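You operate a simulated robot arm through the tools that you are given. There is no shell and no other tool. Be economical: measure what you need, move in short steps, check, and stop when the job is done.

Carry out the task below with a simulated robot arm. There is one attempt and no reset: what you move stays moved.

TASK
Latch the blue coupling, then feed port 1 with air at 2 bar.
Fine: selector first, then the red main handle, the black pressure knob and the green port handle.
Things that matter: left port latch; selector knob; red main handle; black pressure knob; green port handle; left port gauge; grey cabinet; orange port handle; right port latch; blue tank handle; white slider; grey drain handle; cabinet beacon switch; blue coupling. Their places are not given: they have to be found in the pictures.

It is judged by the outcome, as a careful person would: the job done as asked, and still so three seconds after it is handed in. It fails if anything else is knocked over, pushed out of place, dropped, spilled or broken.

THE ROBOT
A 7-joint arm with a two-finger parallel gripper, fixed in place. Base frame: the origin is at the foot of the arm, x ahead of it, y to its left, z up; the work surface is at about z = 86.6. Lengths are in cm, angles in rad, forces in N, time in s.
With the tool pointing down near the work surface it reaches from about 24 to 68 cm from the base axis. Its first joint turns from -1.152 to 1.152 rad. Payload 2.4 kg.
Tool frame: the origin (TCP) lies between the finger pads and is the grasp point; the fingertips stand 3 cm ahead of it; z points along the fingers, y is the line along which they close. The gripper opens to 9.4 cm. The fingers are 2.8 cm wide and 1 cm thick; the gripper's body (5 by 9.6 cm) begins 5.5 cm behind the TCP.
Orientation is that of the tool frame in the base frame, as a unit quaternion [w, x, y, z]. With the fingers straight down and closing along the base's y, the tool's x points along the base's -x, its y along +y and its z along -z.

THE INTERFACE
- The arm moves only by the tool servo_tool. Its arguments are lists of equal length, an entry for each row: "linear": the shift along the base's x, y, z in cm, a list of three; "dr": the turn, a rotation vector about the base's x, y, z in degrees, a list of three; "hand": the opening, from 0 (shut) to 1 (fully open). In form: {"linear": [[tx, ty, tz], ...], "dr": [[wx, wy, wz], ...], "hand": [hand, ...]}. A call has 1 to 12 rows; each row shifts and turns the commanded pose from where the row before left it. A row lasts 0.2 s, in which the tool goes at most 5 cm and 0.15 rad; a call with a longer step from one row to the next is refused whole, and so is a gripper value outside its range. A pose out of reach is approached as far as the arm can. The call stops where the force on the tool passes 70 N (or 10 N more than at its start, if that is more) or the arm is blocked; 0.2 s more then pass. The fingers move at their own pace (about 15.3 cm/s each) and stop on an object; they squeeze with about 32 N. The grip force told is the motor's: it shows also when the fingers shut on nothing. Time passes only in rows, and 0.2 s behind the last, so rows that do not move let the fingers close. It gives the time, the measured TCP pose, the force on the tool (base axes), the opening and the grip force at its end, in the units of the frame above (readings bear some noise), and new pictures: "show" is both (left out), scene, wrist or none.
- Cameras (640 x 400 px; columns grow to the right, rows downward): "scene" is fixed at [2.13, 48.62, 144.67]; the picture's right is [-0.74, -0.68, 0.00], its down [-0.43, 0.47, -0.77] and it looks along [0.52, -0.56, -0.64] (base axes); focal length 214 px, centre (320, 200). "wrist" rides on the gripper at [-3.7, 0, -5.8] in the tool frame; the picture's right is [0.00, -1.00, 0.00], its down [0.97, 0.00, -0.24] and it looks along [0.24, 0.00, 0.97] (tool axes); focal length 218 px, centre (320, 200).
- pixel_to_xyz(camera, pixels): for up to 12 pixels [column, row] of the newest picture of that camera ("zoom" is the newest enlarged one), the place [x, y, z] in the base frame of the surface seen there, good to about 0.2 cm, but the place of the scene camera against the robot may be out by one fixed shift of up to 2.5 cm in any direction. No time passes.
- zoom(camera, box): a new picture of the part [left, top, right, bottom] of that camera's present view, enlarged. No time passes.
- sign_off(): hands the job in; it is judged then, once.

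Work in short steps. Measure before you move; look again where a grasp or a placing could have gone wrong, and mend it. You have 80 turns and 120 pictures in all, the two below and enlarged ones among them. Open the gripper and draw the arm clear of the work before you hand the job in, unless the task says otherwise; then end with one line.

The tools are called after "Call:" as a command line: name --argument value ..., lists and objects as JSON in quotes. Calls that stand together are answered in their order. servo_tool: Moves the arm, as the interface text tells. Its arguments: {"type":"object","properties":{"linear":{"type":"array"},"dr":{"type":"array"},"hand":{"type":"array"},"show":{"type":"string","enum":["both","scene","wrist","none"]}},"required":["linear","dr","hand"]} The other tools are called the same way: pixel_to_xyz (camera, pixels) gives the place of the surface under pixels of a picture; zoom (camera, box) takes an enlarged picture of a part of a camera's view; sign_off () hands the job in.

At the start:

```text
time: 0.0
tool_pos: [29.87, 11.32, 125.93]
ee_rot: [0.0, 0.0, 1.0, 0.001]
contact_force: [0.4, -0.2, 0.2]
opening: 9.38
grasp_force: 0.0
```

scene: 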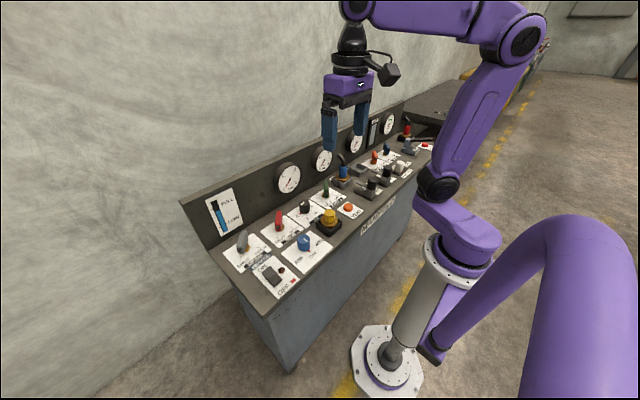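
wrist: 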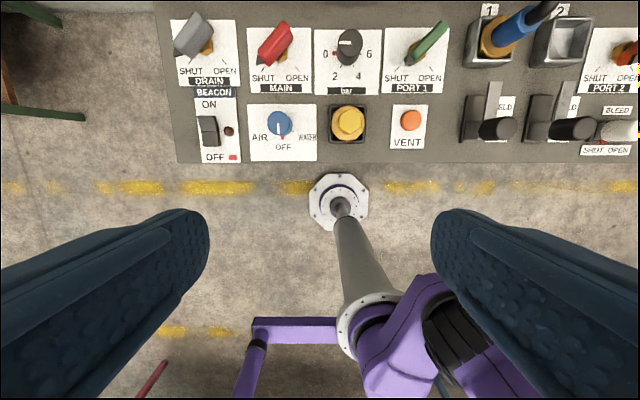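

The wrist view shows the panel along the top; I zoom in to read the labels and measure points.

Call:
zoom --camera "wrist" --box '[150, 0, 400, 170]'

Call:
zoom --camera "wrist" --box '[380, 0, 640, 170]'

Call:
zoom --camera "scene" --box '[200, 100, 460, 300]'

Call:
pixel_to_xyz --camera "wrist" --pixels '[[279, 123], [276, 42], [350, 47], [348, 122], [428, 42], [485, 42], [510, 30], [545, 8], [495, 128], [490, 100], [300, 150], [410, 118]]'

```text
2.35 times, centred on (275, 85) of wrist
```

zoom: 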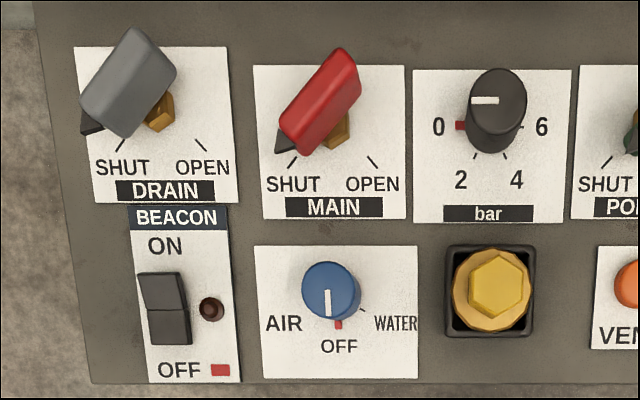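

```text
2.35 times, centred on (510, 85) of wrist
```

zoom: 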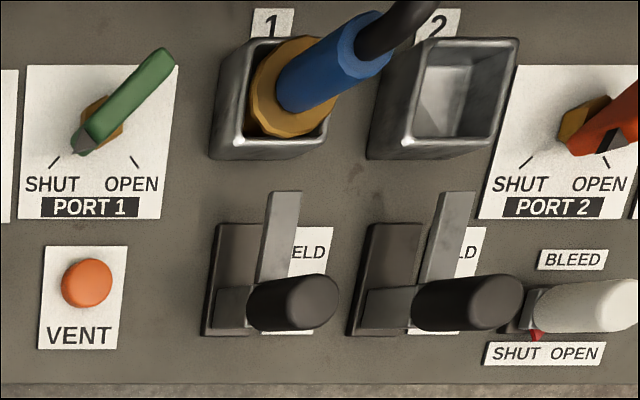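

```text
2.00 times, centred on (330, 200) of scene
```

zoom: 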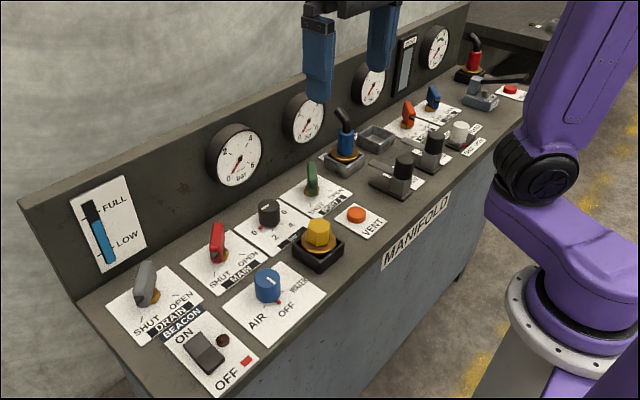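

```text
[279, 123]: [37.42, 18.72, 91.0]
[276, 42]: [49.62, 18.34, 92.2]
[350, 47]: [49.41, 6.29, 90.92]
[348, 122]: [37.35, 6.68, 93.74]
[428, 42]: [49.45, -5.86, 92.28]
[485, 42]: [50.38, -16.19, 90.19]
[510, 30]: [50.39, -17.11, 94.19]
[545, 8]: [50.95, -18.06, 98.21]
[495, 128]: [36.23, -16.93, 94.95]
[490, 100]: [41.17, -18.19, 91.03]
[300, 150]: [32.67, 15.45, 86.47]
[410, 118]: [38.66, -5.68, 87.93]
```

Coupling 1 seems seated in its socket, with a black latch lever nearer at about (36,-17). I move the tool over it for a closer look.

Call:
servo_tool --linear '[[0.5, -4.4, -2], [0.5, -4.4, -2], [0.5, -4.4, -2], [0.5, -4.4, -2], [0.5, -4.4, -2], [0.5, -4.4, -2], [0, 0, 0]]' --dr '[[0, 0, 0], [0, 0, 0], [0, 0, 0], [0, 0, 0], [0, 0, 0], [0, 0, 0], [0, 0, 0]]' --hand '[1, 1, 1, 1, 1, 1, 1]'

Call:
zoom --camera "scene" --box '[320, 130, 440, 220]'

```text
time: 1.6
tool_pos: [32.81, -15.21, 114.03]
ee_rot: [0.0, 0.001, 1.0, 0.0]
contact_force: [1.4, 0.5, -0.6]
opening: 9.37
grasp_force: 0.0
```

scene: 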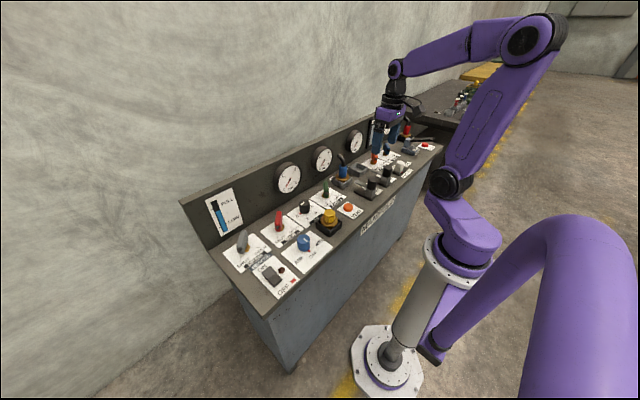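
wrist: 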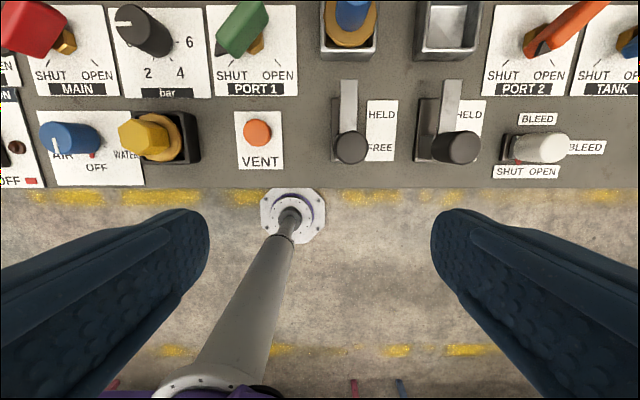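

```text
4.44 times, centred on (380, 175) of scene
```

zoom: 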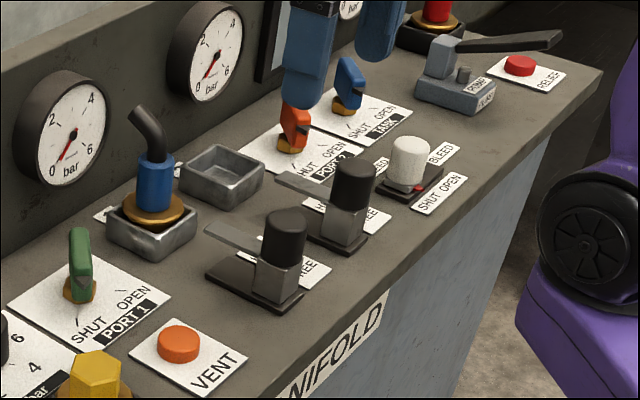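

The latch is a slider with FREE near and HELD far (blade toward the coupling). I measure it.

Call:
pixel_to_xyz --camera "wrist" --pixels '[[350, 148], [336, 148], [363, 148], [350, 165], [348, 90], [381, 148], [381, 115], [337, 100], [348, 60], [455, 146], [322, 55], [392, 118]]'

Call:
zoom --camera "wrist" --box '[230, 0, 430, 190]'

```text
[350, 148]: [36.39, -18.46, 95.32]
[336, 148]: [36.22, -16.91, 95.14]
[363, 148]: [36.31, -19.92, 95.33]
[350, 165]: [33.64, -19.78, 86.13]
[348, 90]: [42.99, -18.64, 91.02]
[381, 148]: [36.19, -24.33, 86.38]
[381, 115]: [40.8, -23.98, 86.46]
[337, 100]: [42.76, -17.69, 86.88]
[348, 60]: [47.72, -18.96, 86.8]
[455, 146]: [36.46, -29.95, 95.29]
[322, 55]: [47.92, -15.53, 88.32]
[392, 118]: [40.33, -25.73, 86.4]
```

```text
2.11 times, centred on (330, 95) of wrist
```

zoom: 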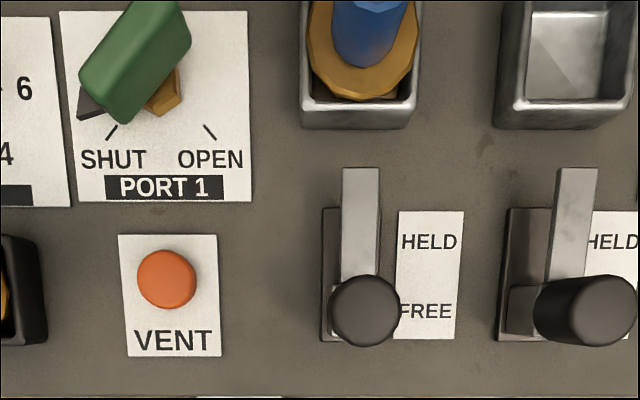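

I go over the coupling to check that it is seated.

Call:
servo_tool --linear '[[4.5, -1, 0], [4.5, -1, 0], [4, -1, 0], [0, 0, 0]]' --dr '[[0, 0, 0], [0, 0, 0], [0, 0, 0], [0, 0, 0]]' --hand '[1, 1, 1, 1]' --show "wrist"

Call:
zoom --camera "scene" --box '[310, 130, 410, 200]'

```text
time: 2.6
tool_pos: [45.85, -18.22, 113.97]
ee_rot: [0.0, 0.0, 1.0, -0.001]
contact_force: [1.1, -0.2, 0.5]
opening: 9.41
grasp_force: 0.2
```

wrist: 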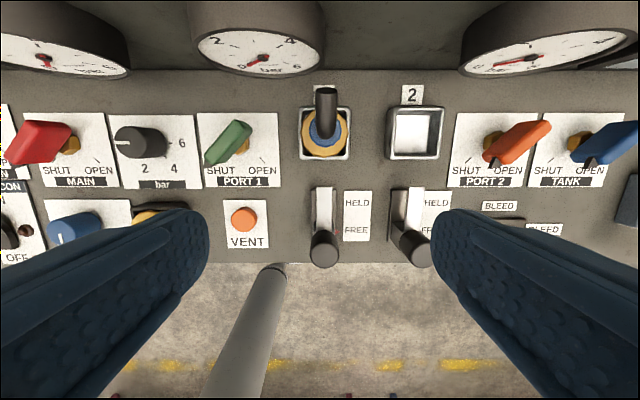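

```text
5.71 times, centred on (360, 165) of scene
```

zoom: 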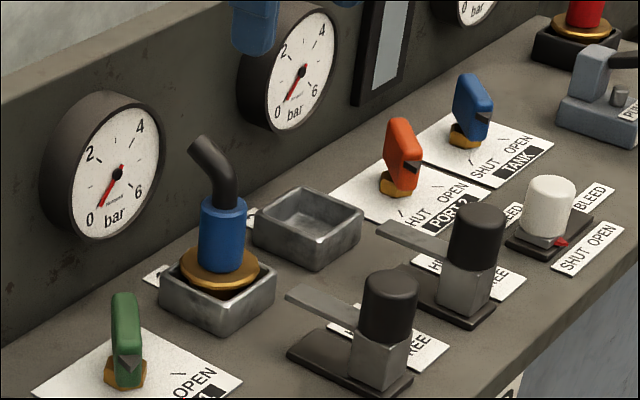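

Call:
pixel_to_xyz --camera "wrist" --pixels '[[325, 152], [306, 135], [344, 135], [325, 92], [300, 150], [325, 158], [323, 195], [323, 245], [230, 140], [210, 160], [245, 127], [413, 130]]'

Call:
zoom --camera "wrist" --box '[190, 80, 460, 270]'

```text
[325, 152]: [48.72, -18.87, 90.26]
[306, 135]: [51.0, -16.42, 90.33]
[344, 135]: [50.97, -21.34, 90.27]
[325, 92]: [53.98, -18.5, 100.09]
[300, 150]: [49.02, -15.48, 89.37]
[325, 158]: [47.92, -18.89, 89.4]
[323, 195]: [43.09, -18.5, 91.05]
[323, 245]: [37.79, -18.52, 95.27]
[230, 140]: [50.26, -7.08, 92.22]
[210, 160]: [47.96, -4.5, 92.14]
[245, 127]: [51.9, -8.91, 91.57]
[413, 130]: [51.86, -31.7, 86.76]
```

```text
2.11 times, centred on (325, 175) of wrist
```

zoom: 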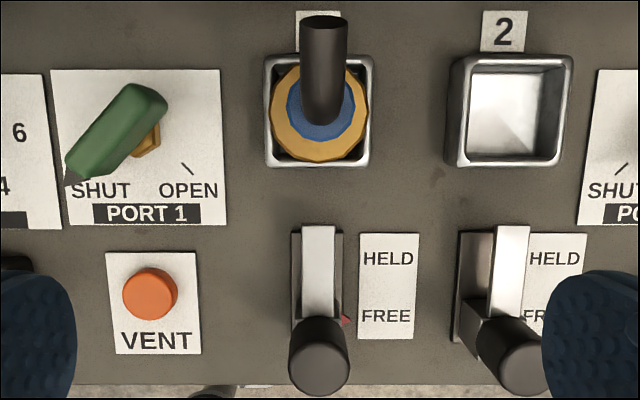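

The flange sits level at z 90.3 and the blade top is at 91.05, so the coupling is seated. I go above the latch knob (36.4,-18.45) and part-close.

Call:
servo_tool --linear '[[-4.7, -0.12, 0], [-4.7, -0.11, 0], [0, 0, -4.5], [0, 0, -4.5], [0, 0, -3], [0, 0, 0]]' --dr '[[0, 0, 0], [0, 0, 0], [0, 0, 0], [0, 0, 0], [0, 0, 0], [0, 0, 0]]' --hand '[0.64, 0.64, 0.64, 0.64, 0.64, 0.64]'

```text
time: 4.0
tool_pos: [36.45, -18.31, 102.01]
ee_rot: [0.001, 0.0, 1.0, 0.0]
contact_force: [-0.9, 0.2, -0.7]
opening: 5.99
grasp_force: 0.0
```

scene: 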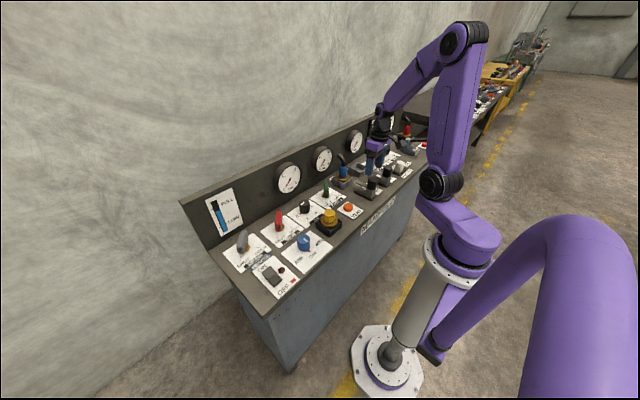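
wrist: 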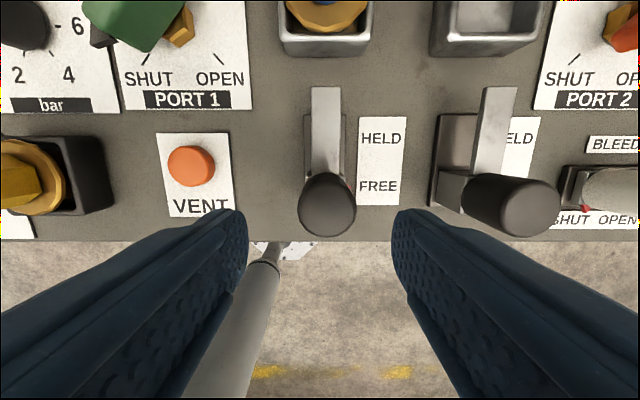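

Call:
pixel_to_xyz --camera "wrist" --pixels '[[327, 190], [302, 195], [352, 195], [327, 210], [326, 172], [326, 95], [327, 230]]'

```text
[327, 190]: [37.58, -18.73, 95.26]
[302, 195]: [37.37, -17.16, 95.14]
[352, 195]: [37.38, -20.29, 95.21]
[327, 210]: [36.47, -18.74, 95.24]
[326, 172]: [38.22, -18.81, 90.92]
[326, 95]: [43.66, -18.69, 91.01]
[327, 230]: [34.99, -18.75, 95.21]
```

Knob centre is (36.5,-18.7), top 95.25. Descend to z 94 and close.

Call:
servo_tool --linear '[[0, -0.4, -3], [0, 0, -3], [0, 0, -2], [0, 0, 0], [0, 0, 0], [0, 0, 0]]' --dr '[[0, 0, 0], [0, 0, 0], [0, 0, 0], [0, 0, 0], [0, 0, 0], [0, 0, 0]]' --hand '[0.64, 0.64, 0.64, 0.64, 0.2, 0.2]' --show "wrist"

```text
time: 5.4
tool_pos: [36.47, -18.74, 94.02]
ee_rot: [0.001, 0.001, 1.0, 0.0]
contact_force: [-0.9, -8.4, -15.2]
opening: 3.75
grasp_force: 44.2
```

wrist: 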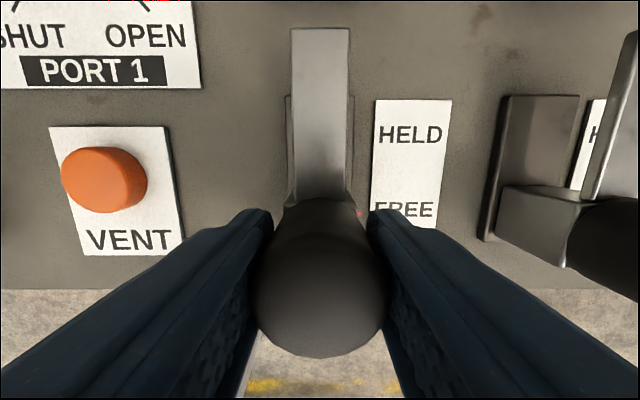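

Gripped at 3.75. Slide +x in small steps.

Call:
servo_tool --linear '[[0.8, 0, 0], [0.8, 0, 0], [0.8, 0, 0], [0.8, 0, 0], [0.8, 0, 0], [0, 0, 0]]' --dr '[[0, 0, 0], [0, 0, 0], [0, 0, 0], [0, 0, 0], [0, 0, 0], [0, 0, 0]]' --hand '[0.2, 0.2, 0.2, 0.2, 0.2, 0.2]' --show "wrist"

```text
time: 6.8
tool_pos: [40.49, -18.76, 93.99]
ee_rot: [0.0, -0.001, 1.0, -0.001]
contact_force: [1.0, -7.2, -3.6]
opening: 3.76
grasp_force: 45.2
```

wrist: 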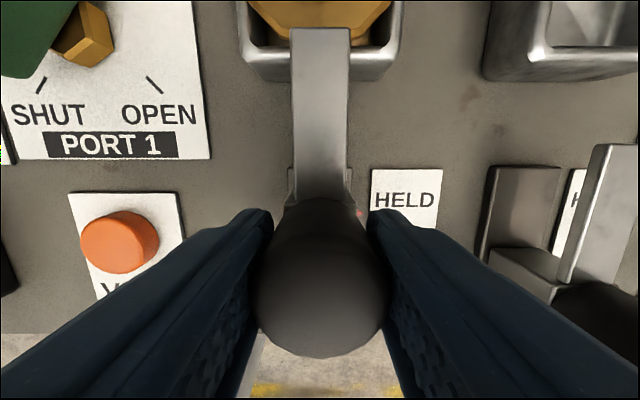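

Moves freely; the red mark is nearly at HELD. Continue to the stop.

Call:
servo_tool --linear '[[0.4, 0, 0], [0.4, 0, 0], [0.4, 0, 0], [0, 0, 0]]' --dr '[[0, 0, 0], [0, 0, 0], [0, 0, 0], [0, 0, 0]]' --hand '[0.2, 0.2, 0.2, 0.2]' --show "wrist"

```text
time: 7.8
tool_pos: [41.05, -18.81, 93.87]
ee_rot: [-0.007, 0.002, 1.0, 0.003]
contact_force: [-46.1, -10.3, 25.6]
opening: 3.79
grasp_force: 45.2
```

wrist: 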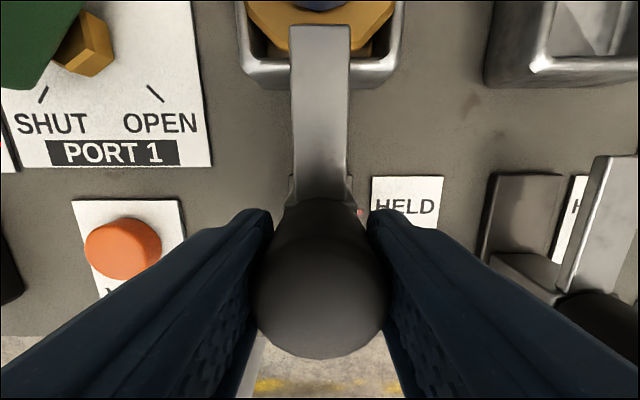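

Stopped hard at x≈41 (46 N): end of travel, blade over the flange. I ease back, release, and lift.

Call:
servo_tool --linear '[[-0.6, 0, 0], [0, 0, 0], [0, 0, 0], [0, 0, 4], [0, 0, 5], [-2, 0, 5], [0, 0, 0]]' --dr '[[0, 0, 0], [0, 0, 0], [0, 0, 0], [0, 0, 0], [0, 0, 0], [0, 0, 0], [0, 0, 0]]' --hand '[0.2, 0.6, 0.6, 0.6, 0.6, 0.6, 0.6]'

Call:
zoom --camera "scene" --box '[310, 130, 410, 200]'

```text
refused: row 6 steps farther than a row can; nothing moved
```

```text
5.71 times, centred on (360, 165) of scene
```

zoom: 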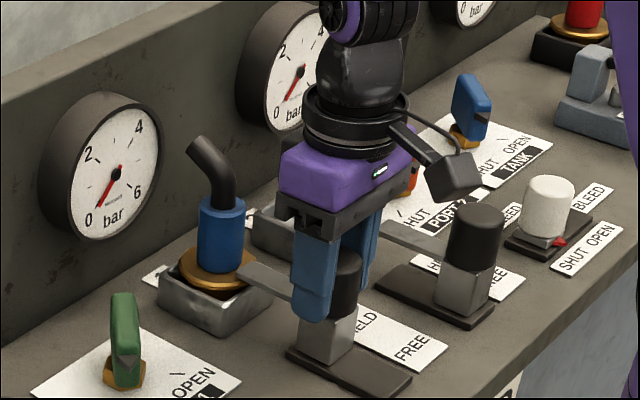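

Call:
servo_tool --linear '[[-0.6, 0, 0], [0, 0, 0], [0, 0, 0], [0, 0, 4], [0, 0, 4.5], [-2, 0, 4.5], [0, 0, 0]]' --dr '[[0, 0, 0], [0, 0, 0], [0, 0, 0], [0, 0, 0], [0, 0, 0], [0, 0, 0], [0, 0, 0]]' --hand '[0.2, 0.6, 0.6, 0.6, 0.6, 0.6, 0.6]' --show "wrist"

```text
time: 9.4
tool_pos: [38.92, -18.7, 107.03]
ee_rot: [0.001, -0.001, 1.0, 0.0]
contact_force: [0.0, 0.2, 0.1]
opening: 5.65
grasp_force: 0.1
```

wrist: 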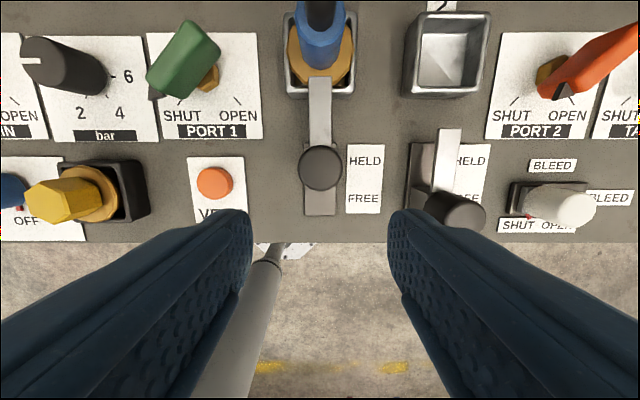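

The latch is at HELD. Next, over to the selector at about (37.4,18.7).

Call:
servo_tool --linear '[[-0.3, 4.7, 0], [-0.3, 4.7, 0], [-0.3, 4.7, 0], [-0.3, 4.7, 0], [-0.3, 4.7, 0], [-0.3, 4.7, 0], [0, 4.7, 0], [0, 4.5, 0], [0, 0, -4], [0, 0, 0]]' --dr '[[0, 0, 0], [0, 0, 0], [0, 0, 0], [0, 0, 0], [0, 0, 0], [0, 0, 0], [0, 0, 0], [0, 0, 0], [0, 0, 0], [0, 0, 0]]' --hand '[0.6, 0.6, 0.6, 0.6, 0.6, 0.6, 0.6, 0.6, 0.6, 0.6]' --show "wrist"

Call:
zoom --camera "wrist" --box '[200, 0, 440, 240]'

```text
time: 11.6
tool_pos: [37.44, 18.84, 102.95]
ee_rot: [0.0, -0.001, 1.0, 0.0]
contact_force: [0.4, -0.5, 0.9]
opening: 5.64
grasp_force: 0.1
```

wrist: 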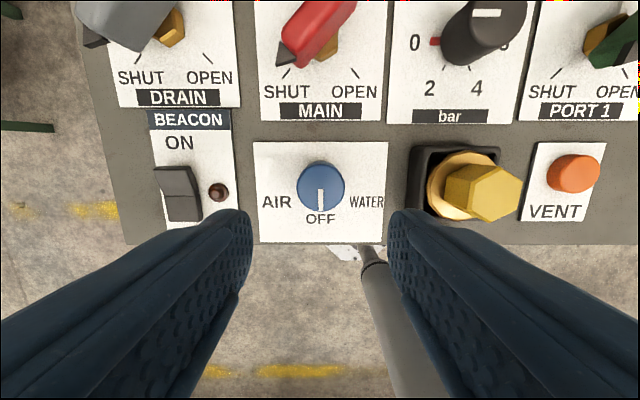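

```text
1.67 times, centred on (320, 120) of wrist
```

zoom: 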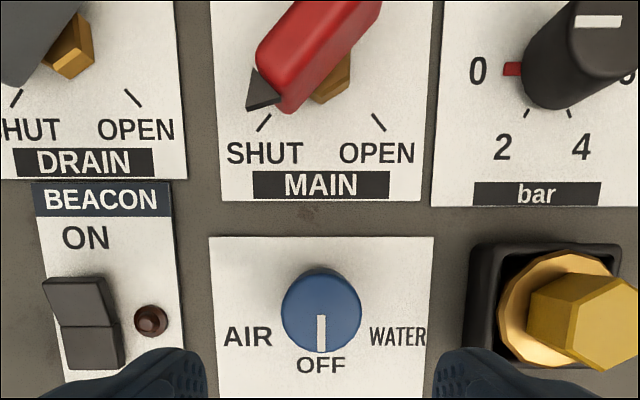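

Call:
pixel_to_xyz --camera "wrist" --pixels '[[320, 182], [298, 185], [343, 185], [320, 164], [320, 207], [275, 202], [366, 202], [320, 219], [425, 190], [218, 190], [470, 190], [320, 195]]'

Call:
zoom --camera "wrist" --box '[255, 140, 385, 235]'

Call:
zoom --camera "scene" --box '[260, 170, 360, 300]'

```text
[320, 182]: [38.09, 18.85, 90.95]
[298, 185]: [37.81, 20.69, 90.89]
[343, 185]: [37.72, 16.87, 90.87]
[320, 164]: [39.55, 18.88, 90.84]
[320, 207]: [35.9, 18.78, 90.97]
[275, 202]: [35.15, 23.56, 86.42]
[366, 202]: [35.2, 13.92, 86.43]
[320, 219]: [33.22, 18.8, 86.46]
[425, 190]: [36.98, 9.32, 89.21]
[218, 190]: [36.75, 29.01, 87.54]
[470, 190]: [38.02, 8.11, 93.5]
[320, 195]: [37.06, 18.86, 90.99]
```

```text
4.21 times, centred on (320, 188) of wrist
```

zoom: 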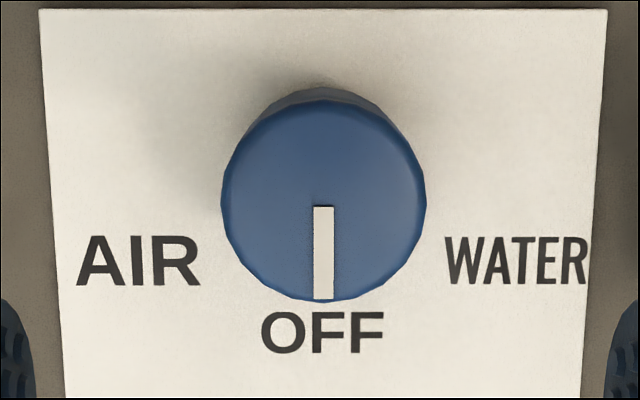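

```text
3.08 times, centred on (310, 235) of scene
```

zoom: 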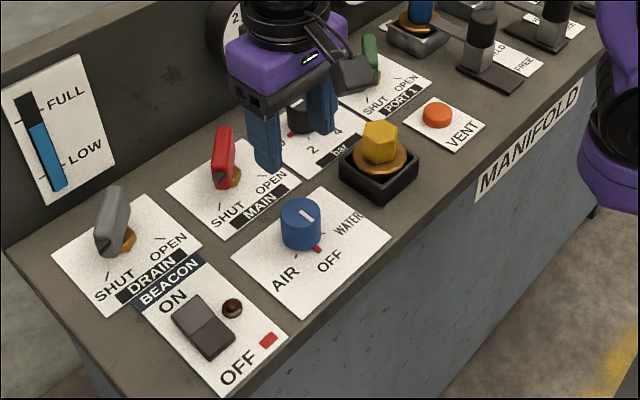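

Selector knob centre (37.75,18.8), radius 2, top 90.95; AIR lies about 60° clockwise from OFF. Descend and grip.

Call:
servo_tool --linear '[[0.3, 0, -4.5], [0, 0, -4.5], [0, 0, -3.7], [0, 0, 0], [0, 0, 0], [0, 0, 0]]' --dr '[[0, 0, 0], [0, 0, 0], [0, 0, 0], [0, 0, 0], [0, 0, 0], [0, 0, 0]]' --hand '[0.65, 0.65, 0.65, 0.65, 0.3, 0.3]' --show "wrist"

```text
time: 13.0
tool_pos: [37.71, 18.82, 90.33]
ee_rot: [0.001, -0.001, 1.0, 0.0]
contact_force: [-1.0, 10.0, -16.4]
opening: 4.2
grasp_force: 44.7
```

wrist: 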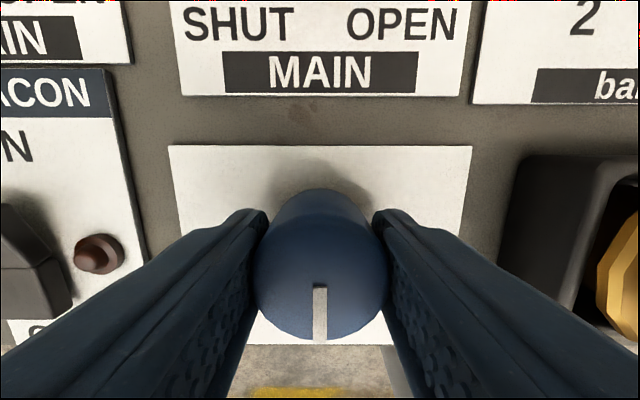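

Call:
servo_tool --linear '[[0, 0, 0], [0, 0, 0], [0, 0, 0], [0, 0, 0], [0, 0, 0], [0, 0, 0], [0, 0, 0], [0, 0, 0], [0, 0, 0]]' --dr '[[0, 0, -7.5], [0, 0, -7.5], [0, 0, -7.5], [0, 0, -7.5], [0, 0, -7.5], [0, 0, -7.5], [0, 0, -7.5], [0, 0, -7.5], [0, 0, 0]]' --hand '[0.3, 0.3, 0.3, 0.3, 0.3, 0.3, 0.3, 0.3, 0.3]'

Call:
zoom --camera "scene" --box '[260, 170, 360, 300]'

```text
time: 15.0
tool_pos: [37.48, 18.6, 90.41]
ee_rot: [0.001, 0.501, 0.865, 0.0]
contact_force: [2.6, -2.2, 36.2]
opening: 4.18
grasp_force: 45.1
```

scene: 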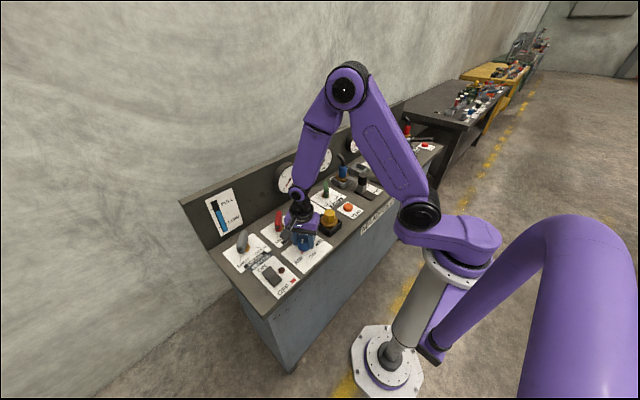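
wrist: 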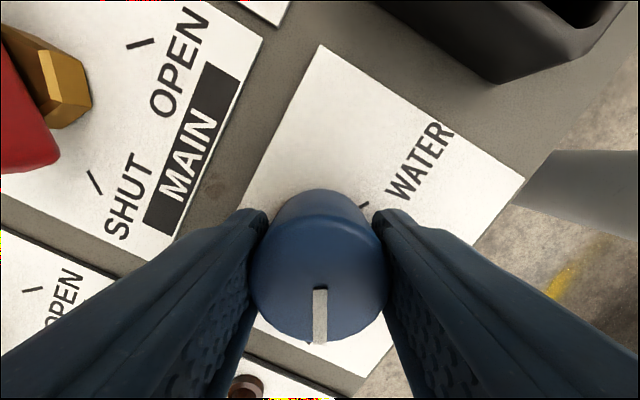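

```text
3.08 times, centred on (310, 235) of scene
```

zoom: 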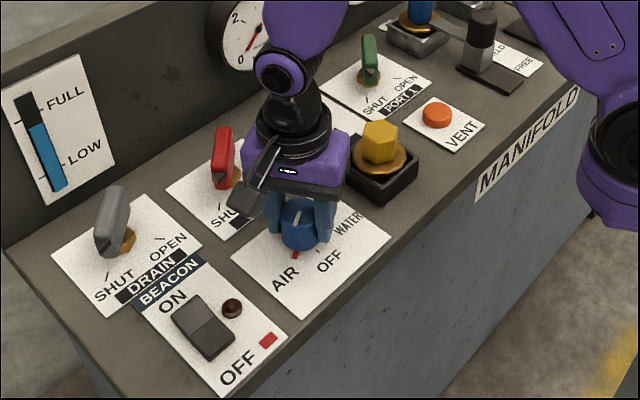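

The knob followed and the red mark faces AIR. Release, lift and turn the tool back.

Call:
servo_tool --linear '[[0, 0, 0], [0, 0, 0], [0, 0, 4], [0, 0, 4.5], [0, 0, 4.5], [0, 0, 0], [0, 0, 0], [0, 0, 0], [0, 0, 0], [0, 0, 0], [0, 0, 0], [0, 0, 0]]' --dr '[[0, 0, 0], [0, 0, 0], [0, 0, 0], [0, 0, 0], [0, 0, 7.5], [0, 0, 7.5], [0, 0, 7.5], [0, 0, 7.5], [0, 0, 7.5], [0, 0, 7.5], [0, 0, 7.5], [0, 0, 7.5]]' --hand '[0.65, 0.65, 0.65, 0.65, 0.65, 0.65, 0.65, 0.65, 0.65, 0.65, 0.65, 0.65]' --show "wrist"

Call:
zoom --camera "wrist" --box '[200, 0, 440, 240]'

```text
time: 17.6
tool_pos: [37.6, 18.71, 103.33]
ee_rot: [0.001, -0.002, 1.0, 0.0]
contact_force: [-0.2, 0.2, -0.2]
opening: 6.1
grasp_force: 0.0
```

wrist: 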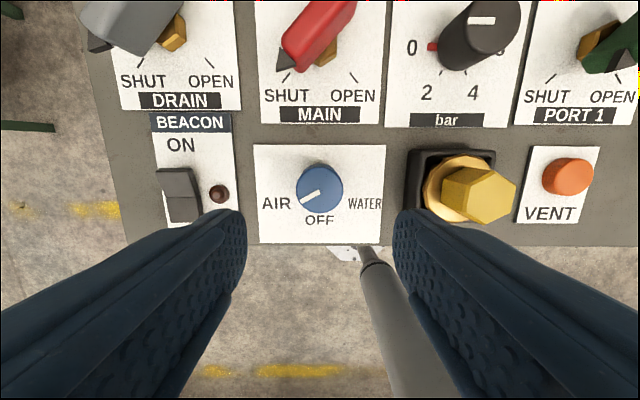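

```text
1.67 times, centred on (320, 120) of wrist
```

zoom: 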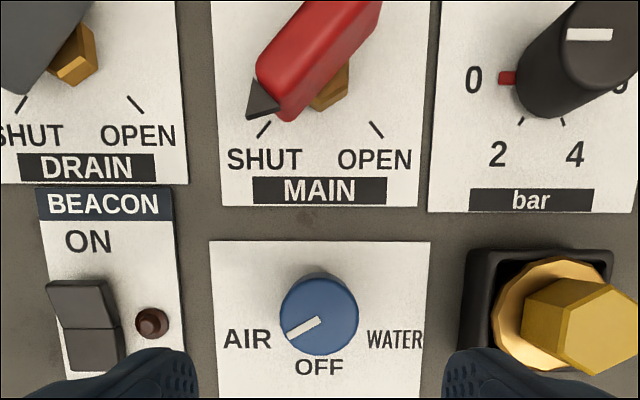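

Selector points to AIR. Now over the red main handle.

Call:
servo_tool --linear '[[4, 0, 2], [4.5, 0, 0], [2, 0, 0], [0, 0, 0]]' --dr '[[0, 0, 0], [0, 0, 0], [0, 0, 0], [0, 0, 0]]' --hand '[0.65, 0.65, 0.65, 0.65]' --show "wrist"

Call:
zoom --camera "wrist" --box '[220, 60, 440, 260]'

Call:
zoom --camera "scene" --box '[230, 180, 330, 260]'

```text
time: 18.6
tool_pos: [48.04, 18.67, 105.26]
ee_rot: [0.0, 0.0, 1.0, 0.0]
contact_force: [-0.3, -0.1, -0.5]
opening: 6.1
grasp_force: 0.0
```

wrist: 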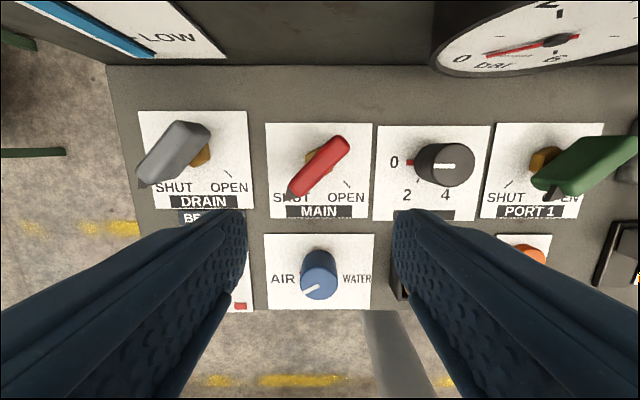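

```text
2.00 times, centred on (330, 160) of wrist
```

zoom: 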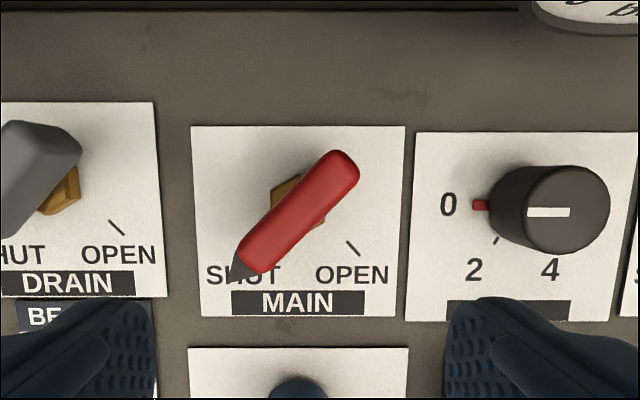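

```text
5.00 times, centred on (280, 220) of scene
```

zoom: 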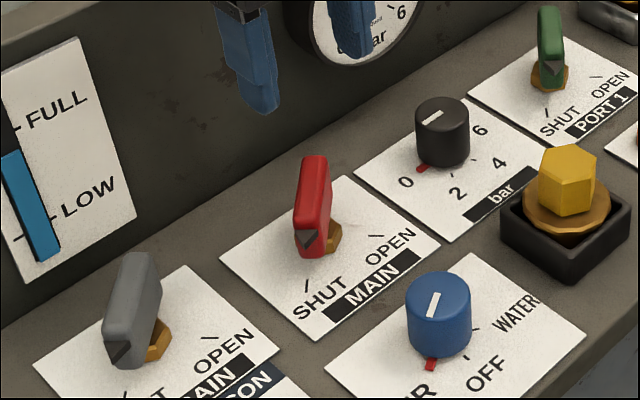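

Call:
pixel_to_xyz --camera "wrist" --pixels '[[340, 143], [302, 186], [320, 166], [309, 163], [333, 168], [307, 155], [346, 183], [290, 190], [344, 151], [440, 165], [419, 165], [471, 165]]'

```text
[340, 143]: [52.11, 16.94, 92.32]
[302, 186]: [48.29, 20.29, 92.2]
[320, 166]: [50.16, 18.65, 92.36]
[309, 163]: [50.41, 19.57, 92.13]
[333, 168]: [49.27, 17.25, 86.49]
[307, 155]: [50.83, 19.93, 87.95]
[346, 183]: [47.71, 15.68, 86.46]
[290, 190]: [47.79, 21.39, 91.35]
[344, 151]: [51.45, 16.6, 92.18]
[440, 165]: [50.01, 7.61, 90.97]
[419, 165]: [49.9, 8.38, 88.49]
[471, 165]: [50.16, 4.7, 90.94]
```

Call:
pixel_to_xyz --camera "wrist" --pixels '[[320, 75], [320, 62], [320, 20], [470, 68], [440, 60], [560, 66]]'

Call:
servo_tool --linear '[[2.1, 0, 0], [0, 0, 0], [0, 0, 0], [0, 0, 0], [0, 0, 0], [0, 0, -3], [0, 0, 0]]' --dr '[[0, 0, -7.5], [0, 0, -7.5], [0, 0, -7.5], [0, 0, -7.5], [0, 0, -7.5], [0, 0, -7.5], [0, 0, 0]]' --hand '[0.5, 0.5, 0.5, 0.5, 0.5, 0.5, 0.5]'

```text
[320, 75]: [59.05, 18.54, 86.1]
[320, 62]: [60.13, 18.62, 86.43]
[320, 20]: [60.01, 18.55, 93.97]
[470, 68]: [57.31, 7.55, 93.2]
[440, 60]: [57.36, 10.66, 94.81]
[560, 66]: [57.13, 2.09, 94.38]
```

```text
time: 20.2
tool_pos: [50.23, 18.72, 102.24]
ee_rot: [0.0, 0.383, 0.924, 0.001]
contact_force: [-0.7, 0.0, 0.0]
opening: 4.71
grasp_force: 0.1
```

scene: 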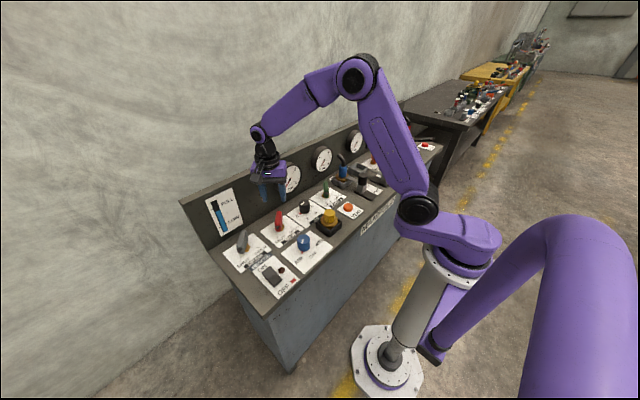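
wrist: 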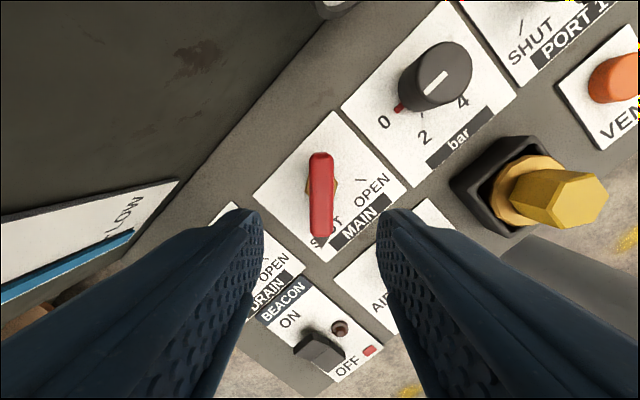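

Bar is centred between the fingers. Descend to z 91.4 and grip.

Call:
servo_tool --linear '[[0, 0, -4], [0, 0, -4], [0, 0, -2.8], [0, 0, 0], [0, 0, 0], [0, 0, 0]]' --dr '[[0, 0, 0], [0, 0, 0], [0, 0, 0], [0, 0, 0], [0, 0, 0], [0, 0, 0]]' --hand '[0.5, 0.5, 0.5, 0.5, 0.05, 0.05]' --show "wrist"

```text
time: 21.6
tool_pos: [49.89, 18.6, 91.55]
ee_rot: [0.0, 0.382, 0.924, 0.0]
contact_force: [-4.7, -3.7, -1.3]
opening: 2.33
grasp_force: 45.1
```

wrist: 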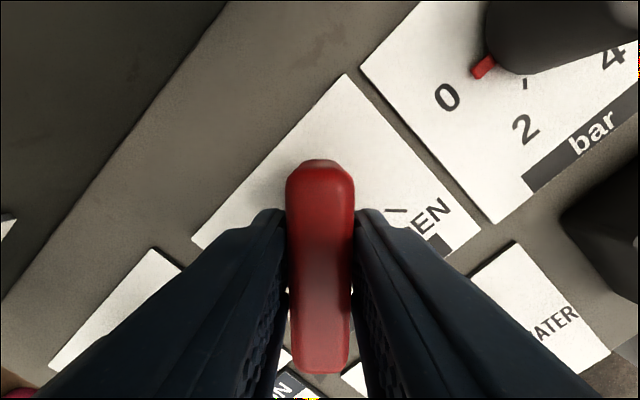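

Gripped. Turn +90° (counterclockwise) towards OPEN.

Call:
servo_tool --linear '[[0, 0, 0], [0, 0, 0], [0, 0, 0], [0, 0, 0], [0, 0, 0], [0, 0, 0]]' --dr '[[0, 0, 7.5], [0, 0, 7.5], [0, 0, 7.5], [0, 0, 7.5], [0, 0, 7.5], [0, 0, 7.5]]' --hand '[0.05, 0.05, 0.05, 0.05, 0.05, 0.05]' --show "wrist"

```text
time: 23.0
tool_pos: [50.13, 18.64, 91.61]
ee_rot: [0.001, -0.001, 1.0, 0.0]
contact_force: [-9.8, -1.6, 13.6]
opening: 2.35
grasp_force: 45.5
```

wrist: 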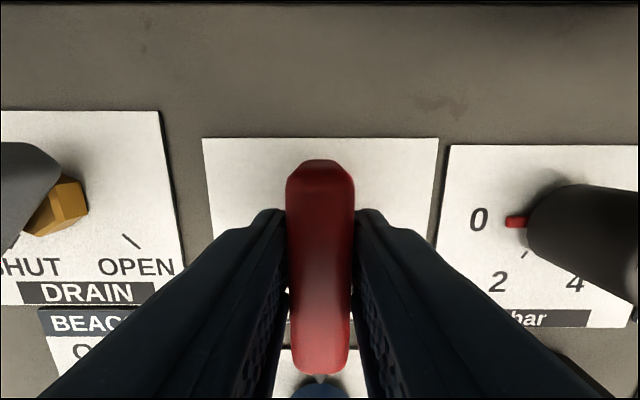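

Call:
servo_tool --linear '[[0, 0, 0], [0, 0, 0], [0, 0, 0], [0, 0, 0], [0, 0, 0], [0, 0, 0], [0, 0, 0]]' --dr '[[0, 0, 7.5], [0, 0, 7.5], [0, 0, 7.5], [0, 0, 7.5], [0, 0, 7.5], [0, 0, 7.5], [0, 0, 0]]' --hand '[0.05, 0.05, 0.05, 0.05, 0.05, 0.05, 0.05]' --show "wrist"

Call:
zoom --camera "scene" --box '[230, 180, 330, 260]'

```text
time: 24.6
tool_pos: [50.03, 18.84, 91.54]
ee_rot: [0.001, -0.385, 0.923, 0.0]
contact_force: [-13.0, 12.6, 14.8]
opening: 2.34
grasp_force: 45.4
```

wrist: 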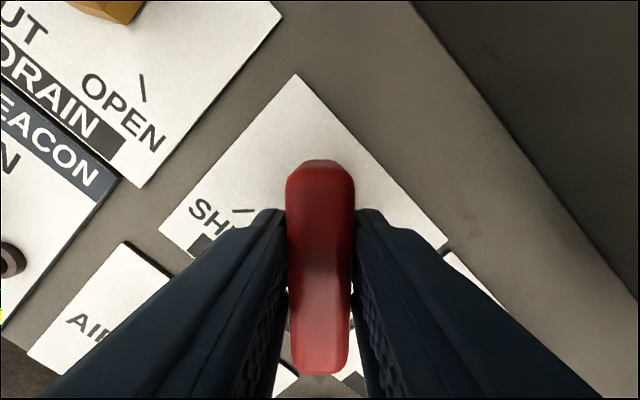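

```text
5.00 times, centred on (280, 220) of scene
```

zoom: 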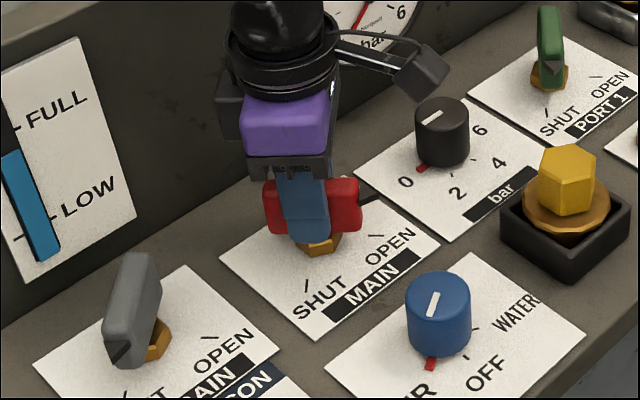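

Handle points to OPEN. Release, lift and turn the tool back to neutral.

Call:
servo_tool --linear '[[0, 0, 0], [0, 0, 0], [0, 0, 4], [0, 0, 4.5], [0, 0, 4.5], [0, 0, 0], [0, 0, 0], [0, 0, 0], [0, 0, 0], [0, 0, 0]]' --dr '[[0, 0, 0], [0, 0, 0], [0, 0, 0], [0, 0, 0], [0, 0, -7.5], [0, 0, -7.5], [0, 0, -7.5], [0, 0, -7.5], [0, 0, -7.5], [0, 0, -7.5]]' --hand '[0.5, 0.5, 0.5, 0.5, 0.5, 0.5, 0.5, 0.5, 0.5, 0.5]' --show "none"

Call:
servo_tool --linear '[[0, -4.2, 0], [0, -4.2, 0], [0, -4, 0], [0, 0, 0]]' --dr '[[0, 0, 0], [0, 0, 0], [0, 0, 0], [0, 0, 0]]' --hand '[0.65, 0.65, 0.65, 0.65]' --show "wrist"

Call:
zoom --camera "wrist" --box '[160, 60, 480, 260]'

```text
time: 26.8
tool_pos: [50.06, 18.61, 104.38]
ee_rot: [0.0, 0.003, 1.0, 0.0]
contact_force: [0.0, 1.3, -0.1]
opening: 4.69
grasp_force: 0.0
```

```text
time: 27.8
tool_pos: [50.06, 6.3, 104.48]
ee_rot: [0.001, 0.0, 1.0, 0.0]
contact_force: [-0.3, -0.2, 0.8]
opening: 6.1
grasp_force: 0.0
```

wrist: 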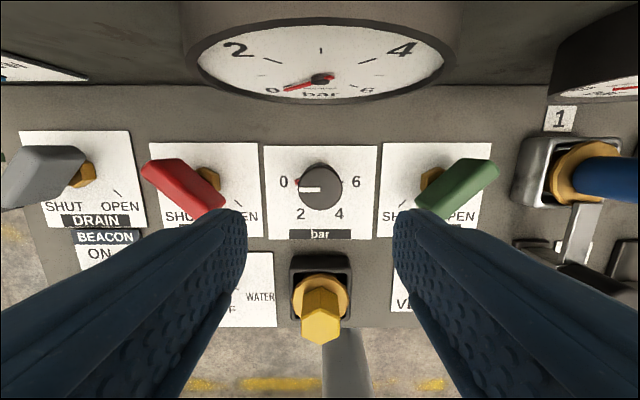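

```text
2.00 times, centred on (320, 160) of wrist
```

zoom: 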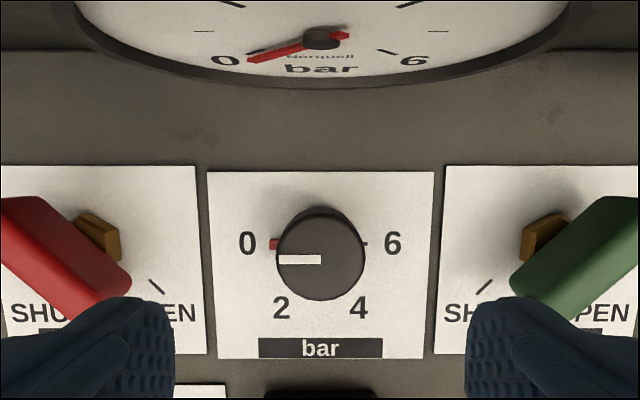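

Main is at OPEN. The pressure knob points at 0 (left); 2 should be about 60° counterclockwise. Measuring.

Call:
pixel_to_xyz --camera "wrist" --pixels '[[320, 188], [299, 188], [341, 188], [320, 168], [320, 208], [301, 214], [339, 214], [283, 181], [357, 181], [296, 182]]'

Call:
zoom --camera "wrist" --box '[265, 145, 375, 235]'

```text
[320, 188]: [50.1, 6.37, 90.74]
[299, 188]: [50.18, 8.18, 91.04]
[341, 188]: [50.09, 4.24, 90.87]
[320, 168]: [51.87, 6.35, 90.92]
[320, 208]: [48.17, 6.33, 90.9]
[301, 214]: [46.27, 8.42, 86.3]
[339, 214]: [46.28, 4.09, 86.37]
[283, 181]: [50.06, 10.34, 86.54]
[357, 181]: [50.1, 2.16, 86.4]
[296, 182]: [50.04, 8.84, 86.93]
```

```text
4.44 times, centred on (320, 190) of wrist
```

zoom: 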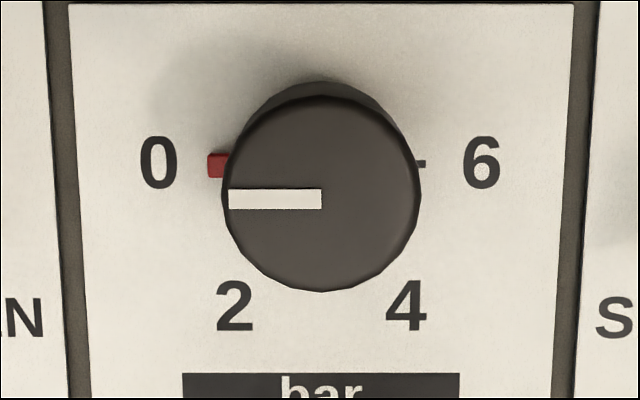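

Knob centre (50.1,6.3), 2 lies 60° from 0. Descend and grip.

Call:
servo_tool --linear '[[0, 0, -4.8], [0, 0, -4.8], [0, 0, -4.6], [0, 0, 0], [0, 0, 0], [0, 0, 0]]' --dr '[[0, 0, 0], [0, 0, 0], [0, 0, 0], [0, 0, 0], [0, 0, 0], [0, 0, 0]]' --hand '[0.65, 0.65, 0.65, 0.65, 0.3, 0.3]' --show "none"

Call:
servo_tool --linear '[[0, 0, 0], [0, 0, 0], [0, 0, 0], [0, 0, 0], [0, 0, 0], [0, 0, 0], [0, 0, 0], [0, 0, 0], [0, 0, 0]]' --dr '[[0, 0, 7.5], [0, 0, 7.5], [0, 0, 7.5], [0, 0, 7.5], [0, 0, 7.5], [0, 0, 7.5], [0, 0, 7.5], [0, 0, 7.5], [0, 0, 0]]' --hand '[0.3, 0.3, 0.3, 0.3, 0.3, 0.3, 0.3, 0.3, 0.3]'

Call:
zoom --camera "scene" --box '[260, 140, 360, 220]'

```text
time: 29.2
tool_pos: [50.1, 6.21, 90.18]
ee_rot: [0.0, 0.0, 1.0, 0.0]
contact_force: [-1.2, 1.7, -9.8]
opening: 4.17
grasp_force: 44.6
```

```text
time: 31.2
tool_pos: [50.06, 6.17, 90.16]
ee_rot: [-0.003, -0.501, 0.865, 0.0]
contact_force: [-9.4, 2.1, -26.6]
opening: 4.17
grasp_force: 44.8
```

scene: 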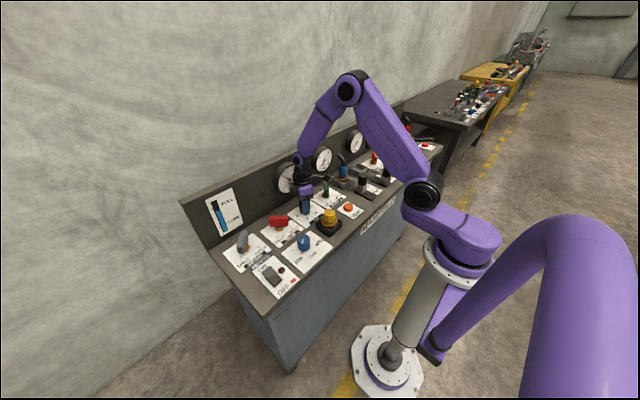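
wrist: 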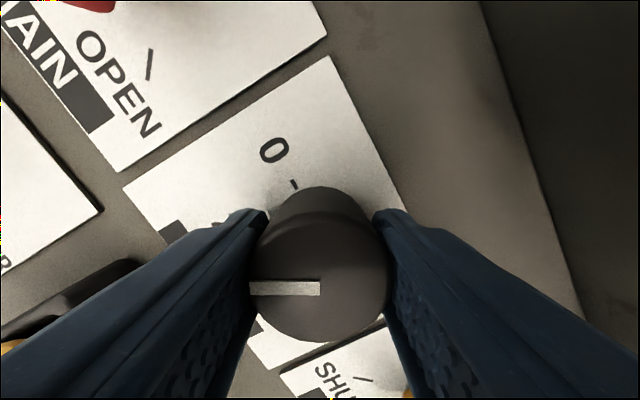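

```text
5.00 times, centred on (310, 180) of scene
```

zoom: 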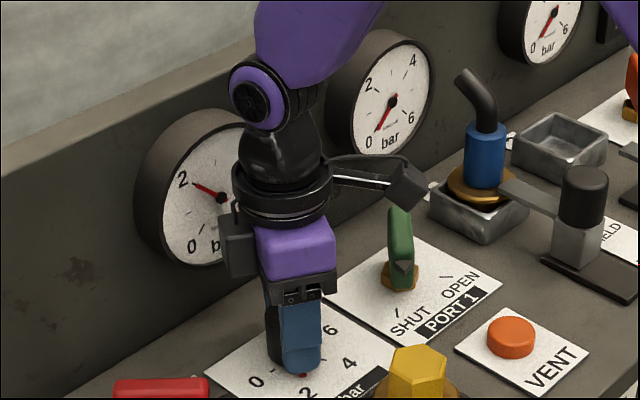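

The supply gauge needle is at 2. Release, lift and return the tool to neutral, then check.

Call:
servo_tool --linear '[[0, 0, 0], [0, 0, 0], [0, 0, 4], [0, 0, 4.5], [0, 0, 4.5], [0, 0, 0], [0, 0, 0], [0, 0, 0], [0, 0, 0], [0, 0, 0], [0, 0, 0], [0, 0, 0]]' --dr '[[0, 0, 0], [0, 0, 0], [0, 0, 0], [0, 0, 0], [0, 0, -7.5], [0, 0, -7.5], [0, 0, -7.5], [0, 0, -7.5], [0, 0, -7.5], [0, 0, -7.5], [0, 0, -7.5], [0, 0, -7.5]]' --hand '[0.65, 0.65, 0.65, 0.65, 0.65, 0.65, 0.65, 0.65, 0.65, 0.65, 0.65, 0.65]' --show "wrist"

Call:
zoom --camera "wrist" --box '[160, 20, 480, 220]'

```text
time: 33.8
tool_pos: [50.13, 6.31, 103.29]
ee_rot: [0.0, 0.002, 1.0, 0.0]
contact_force: [0.6, -0.3, -1.2]
opening: 6.12
grasp_force: 0.0
```

wrist: 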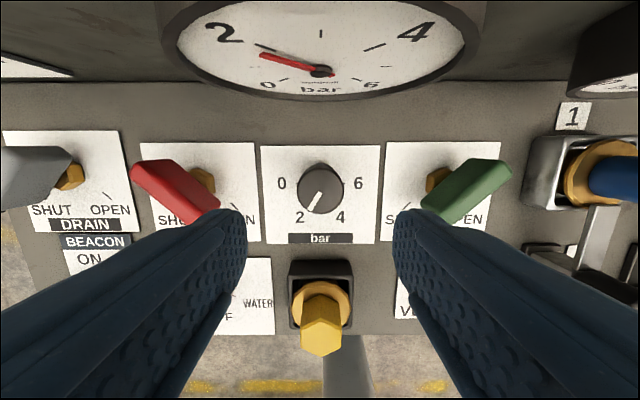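

```text
2.00 times, centred on (320, 120) of wrist
```

zoom: 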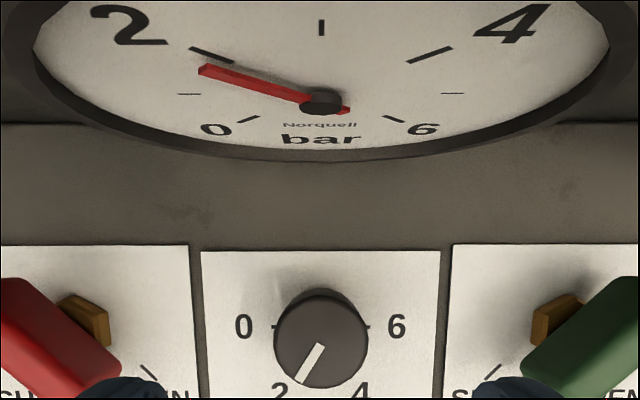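

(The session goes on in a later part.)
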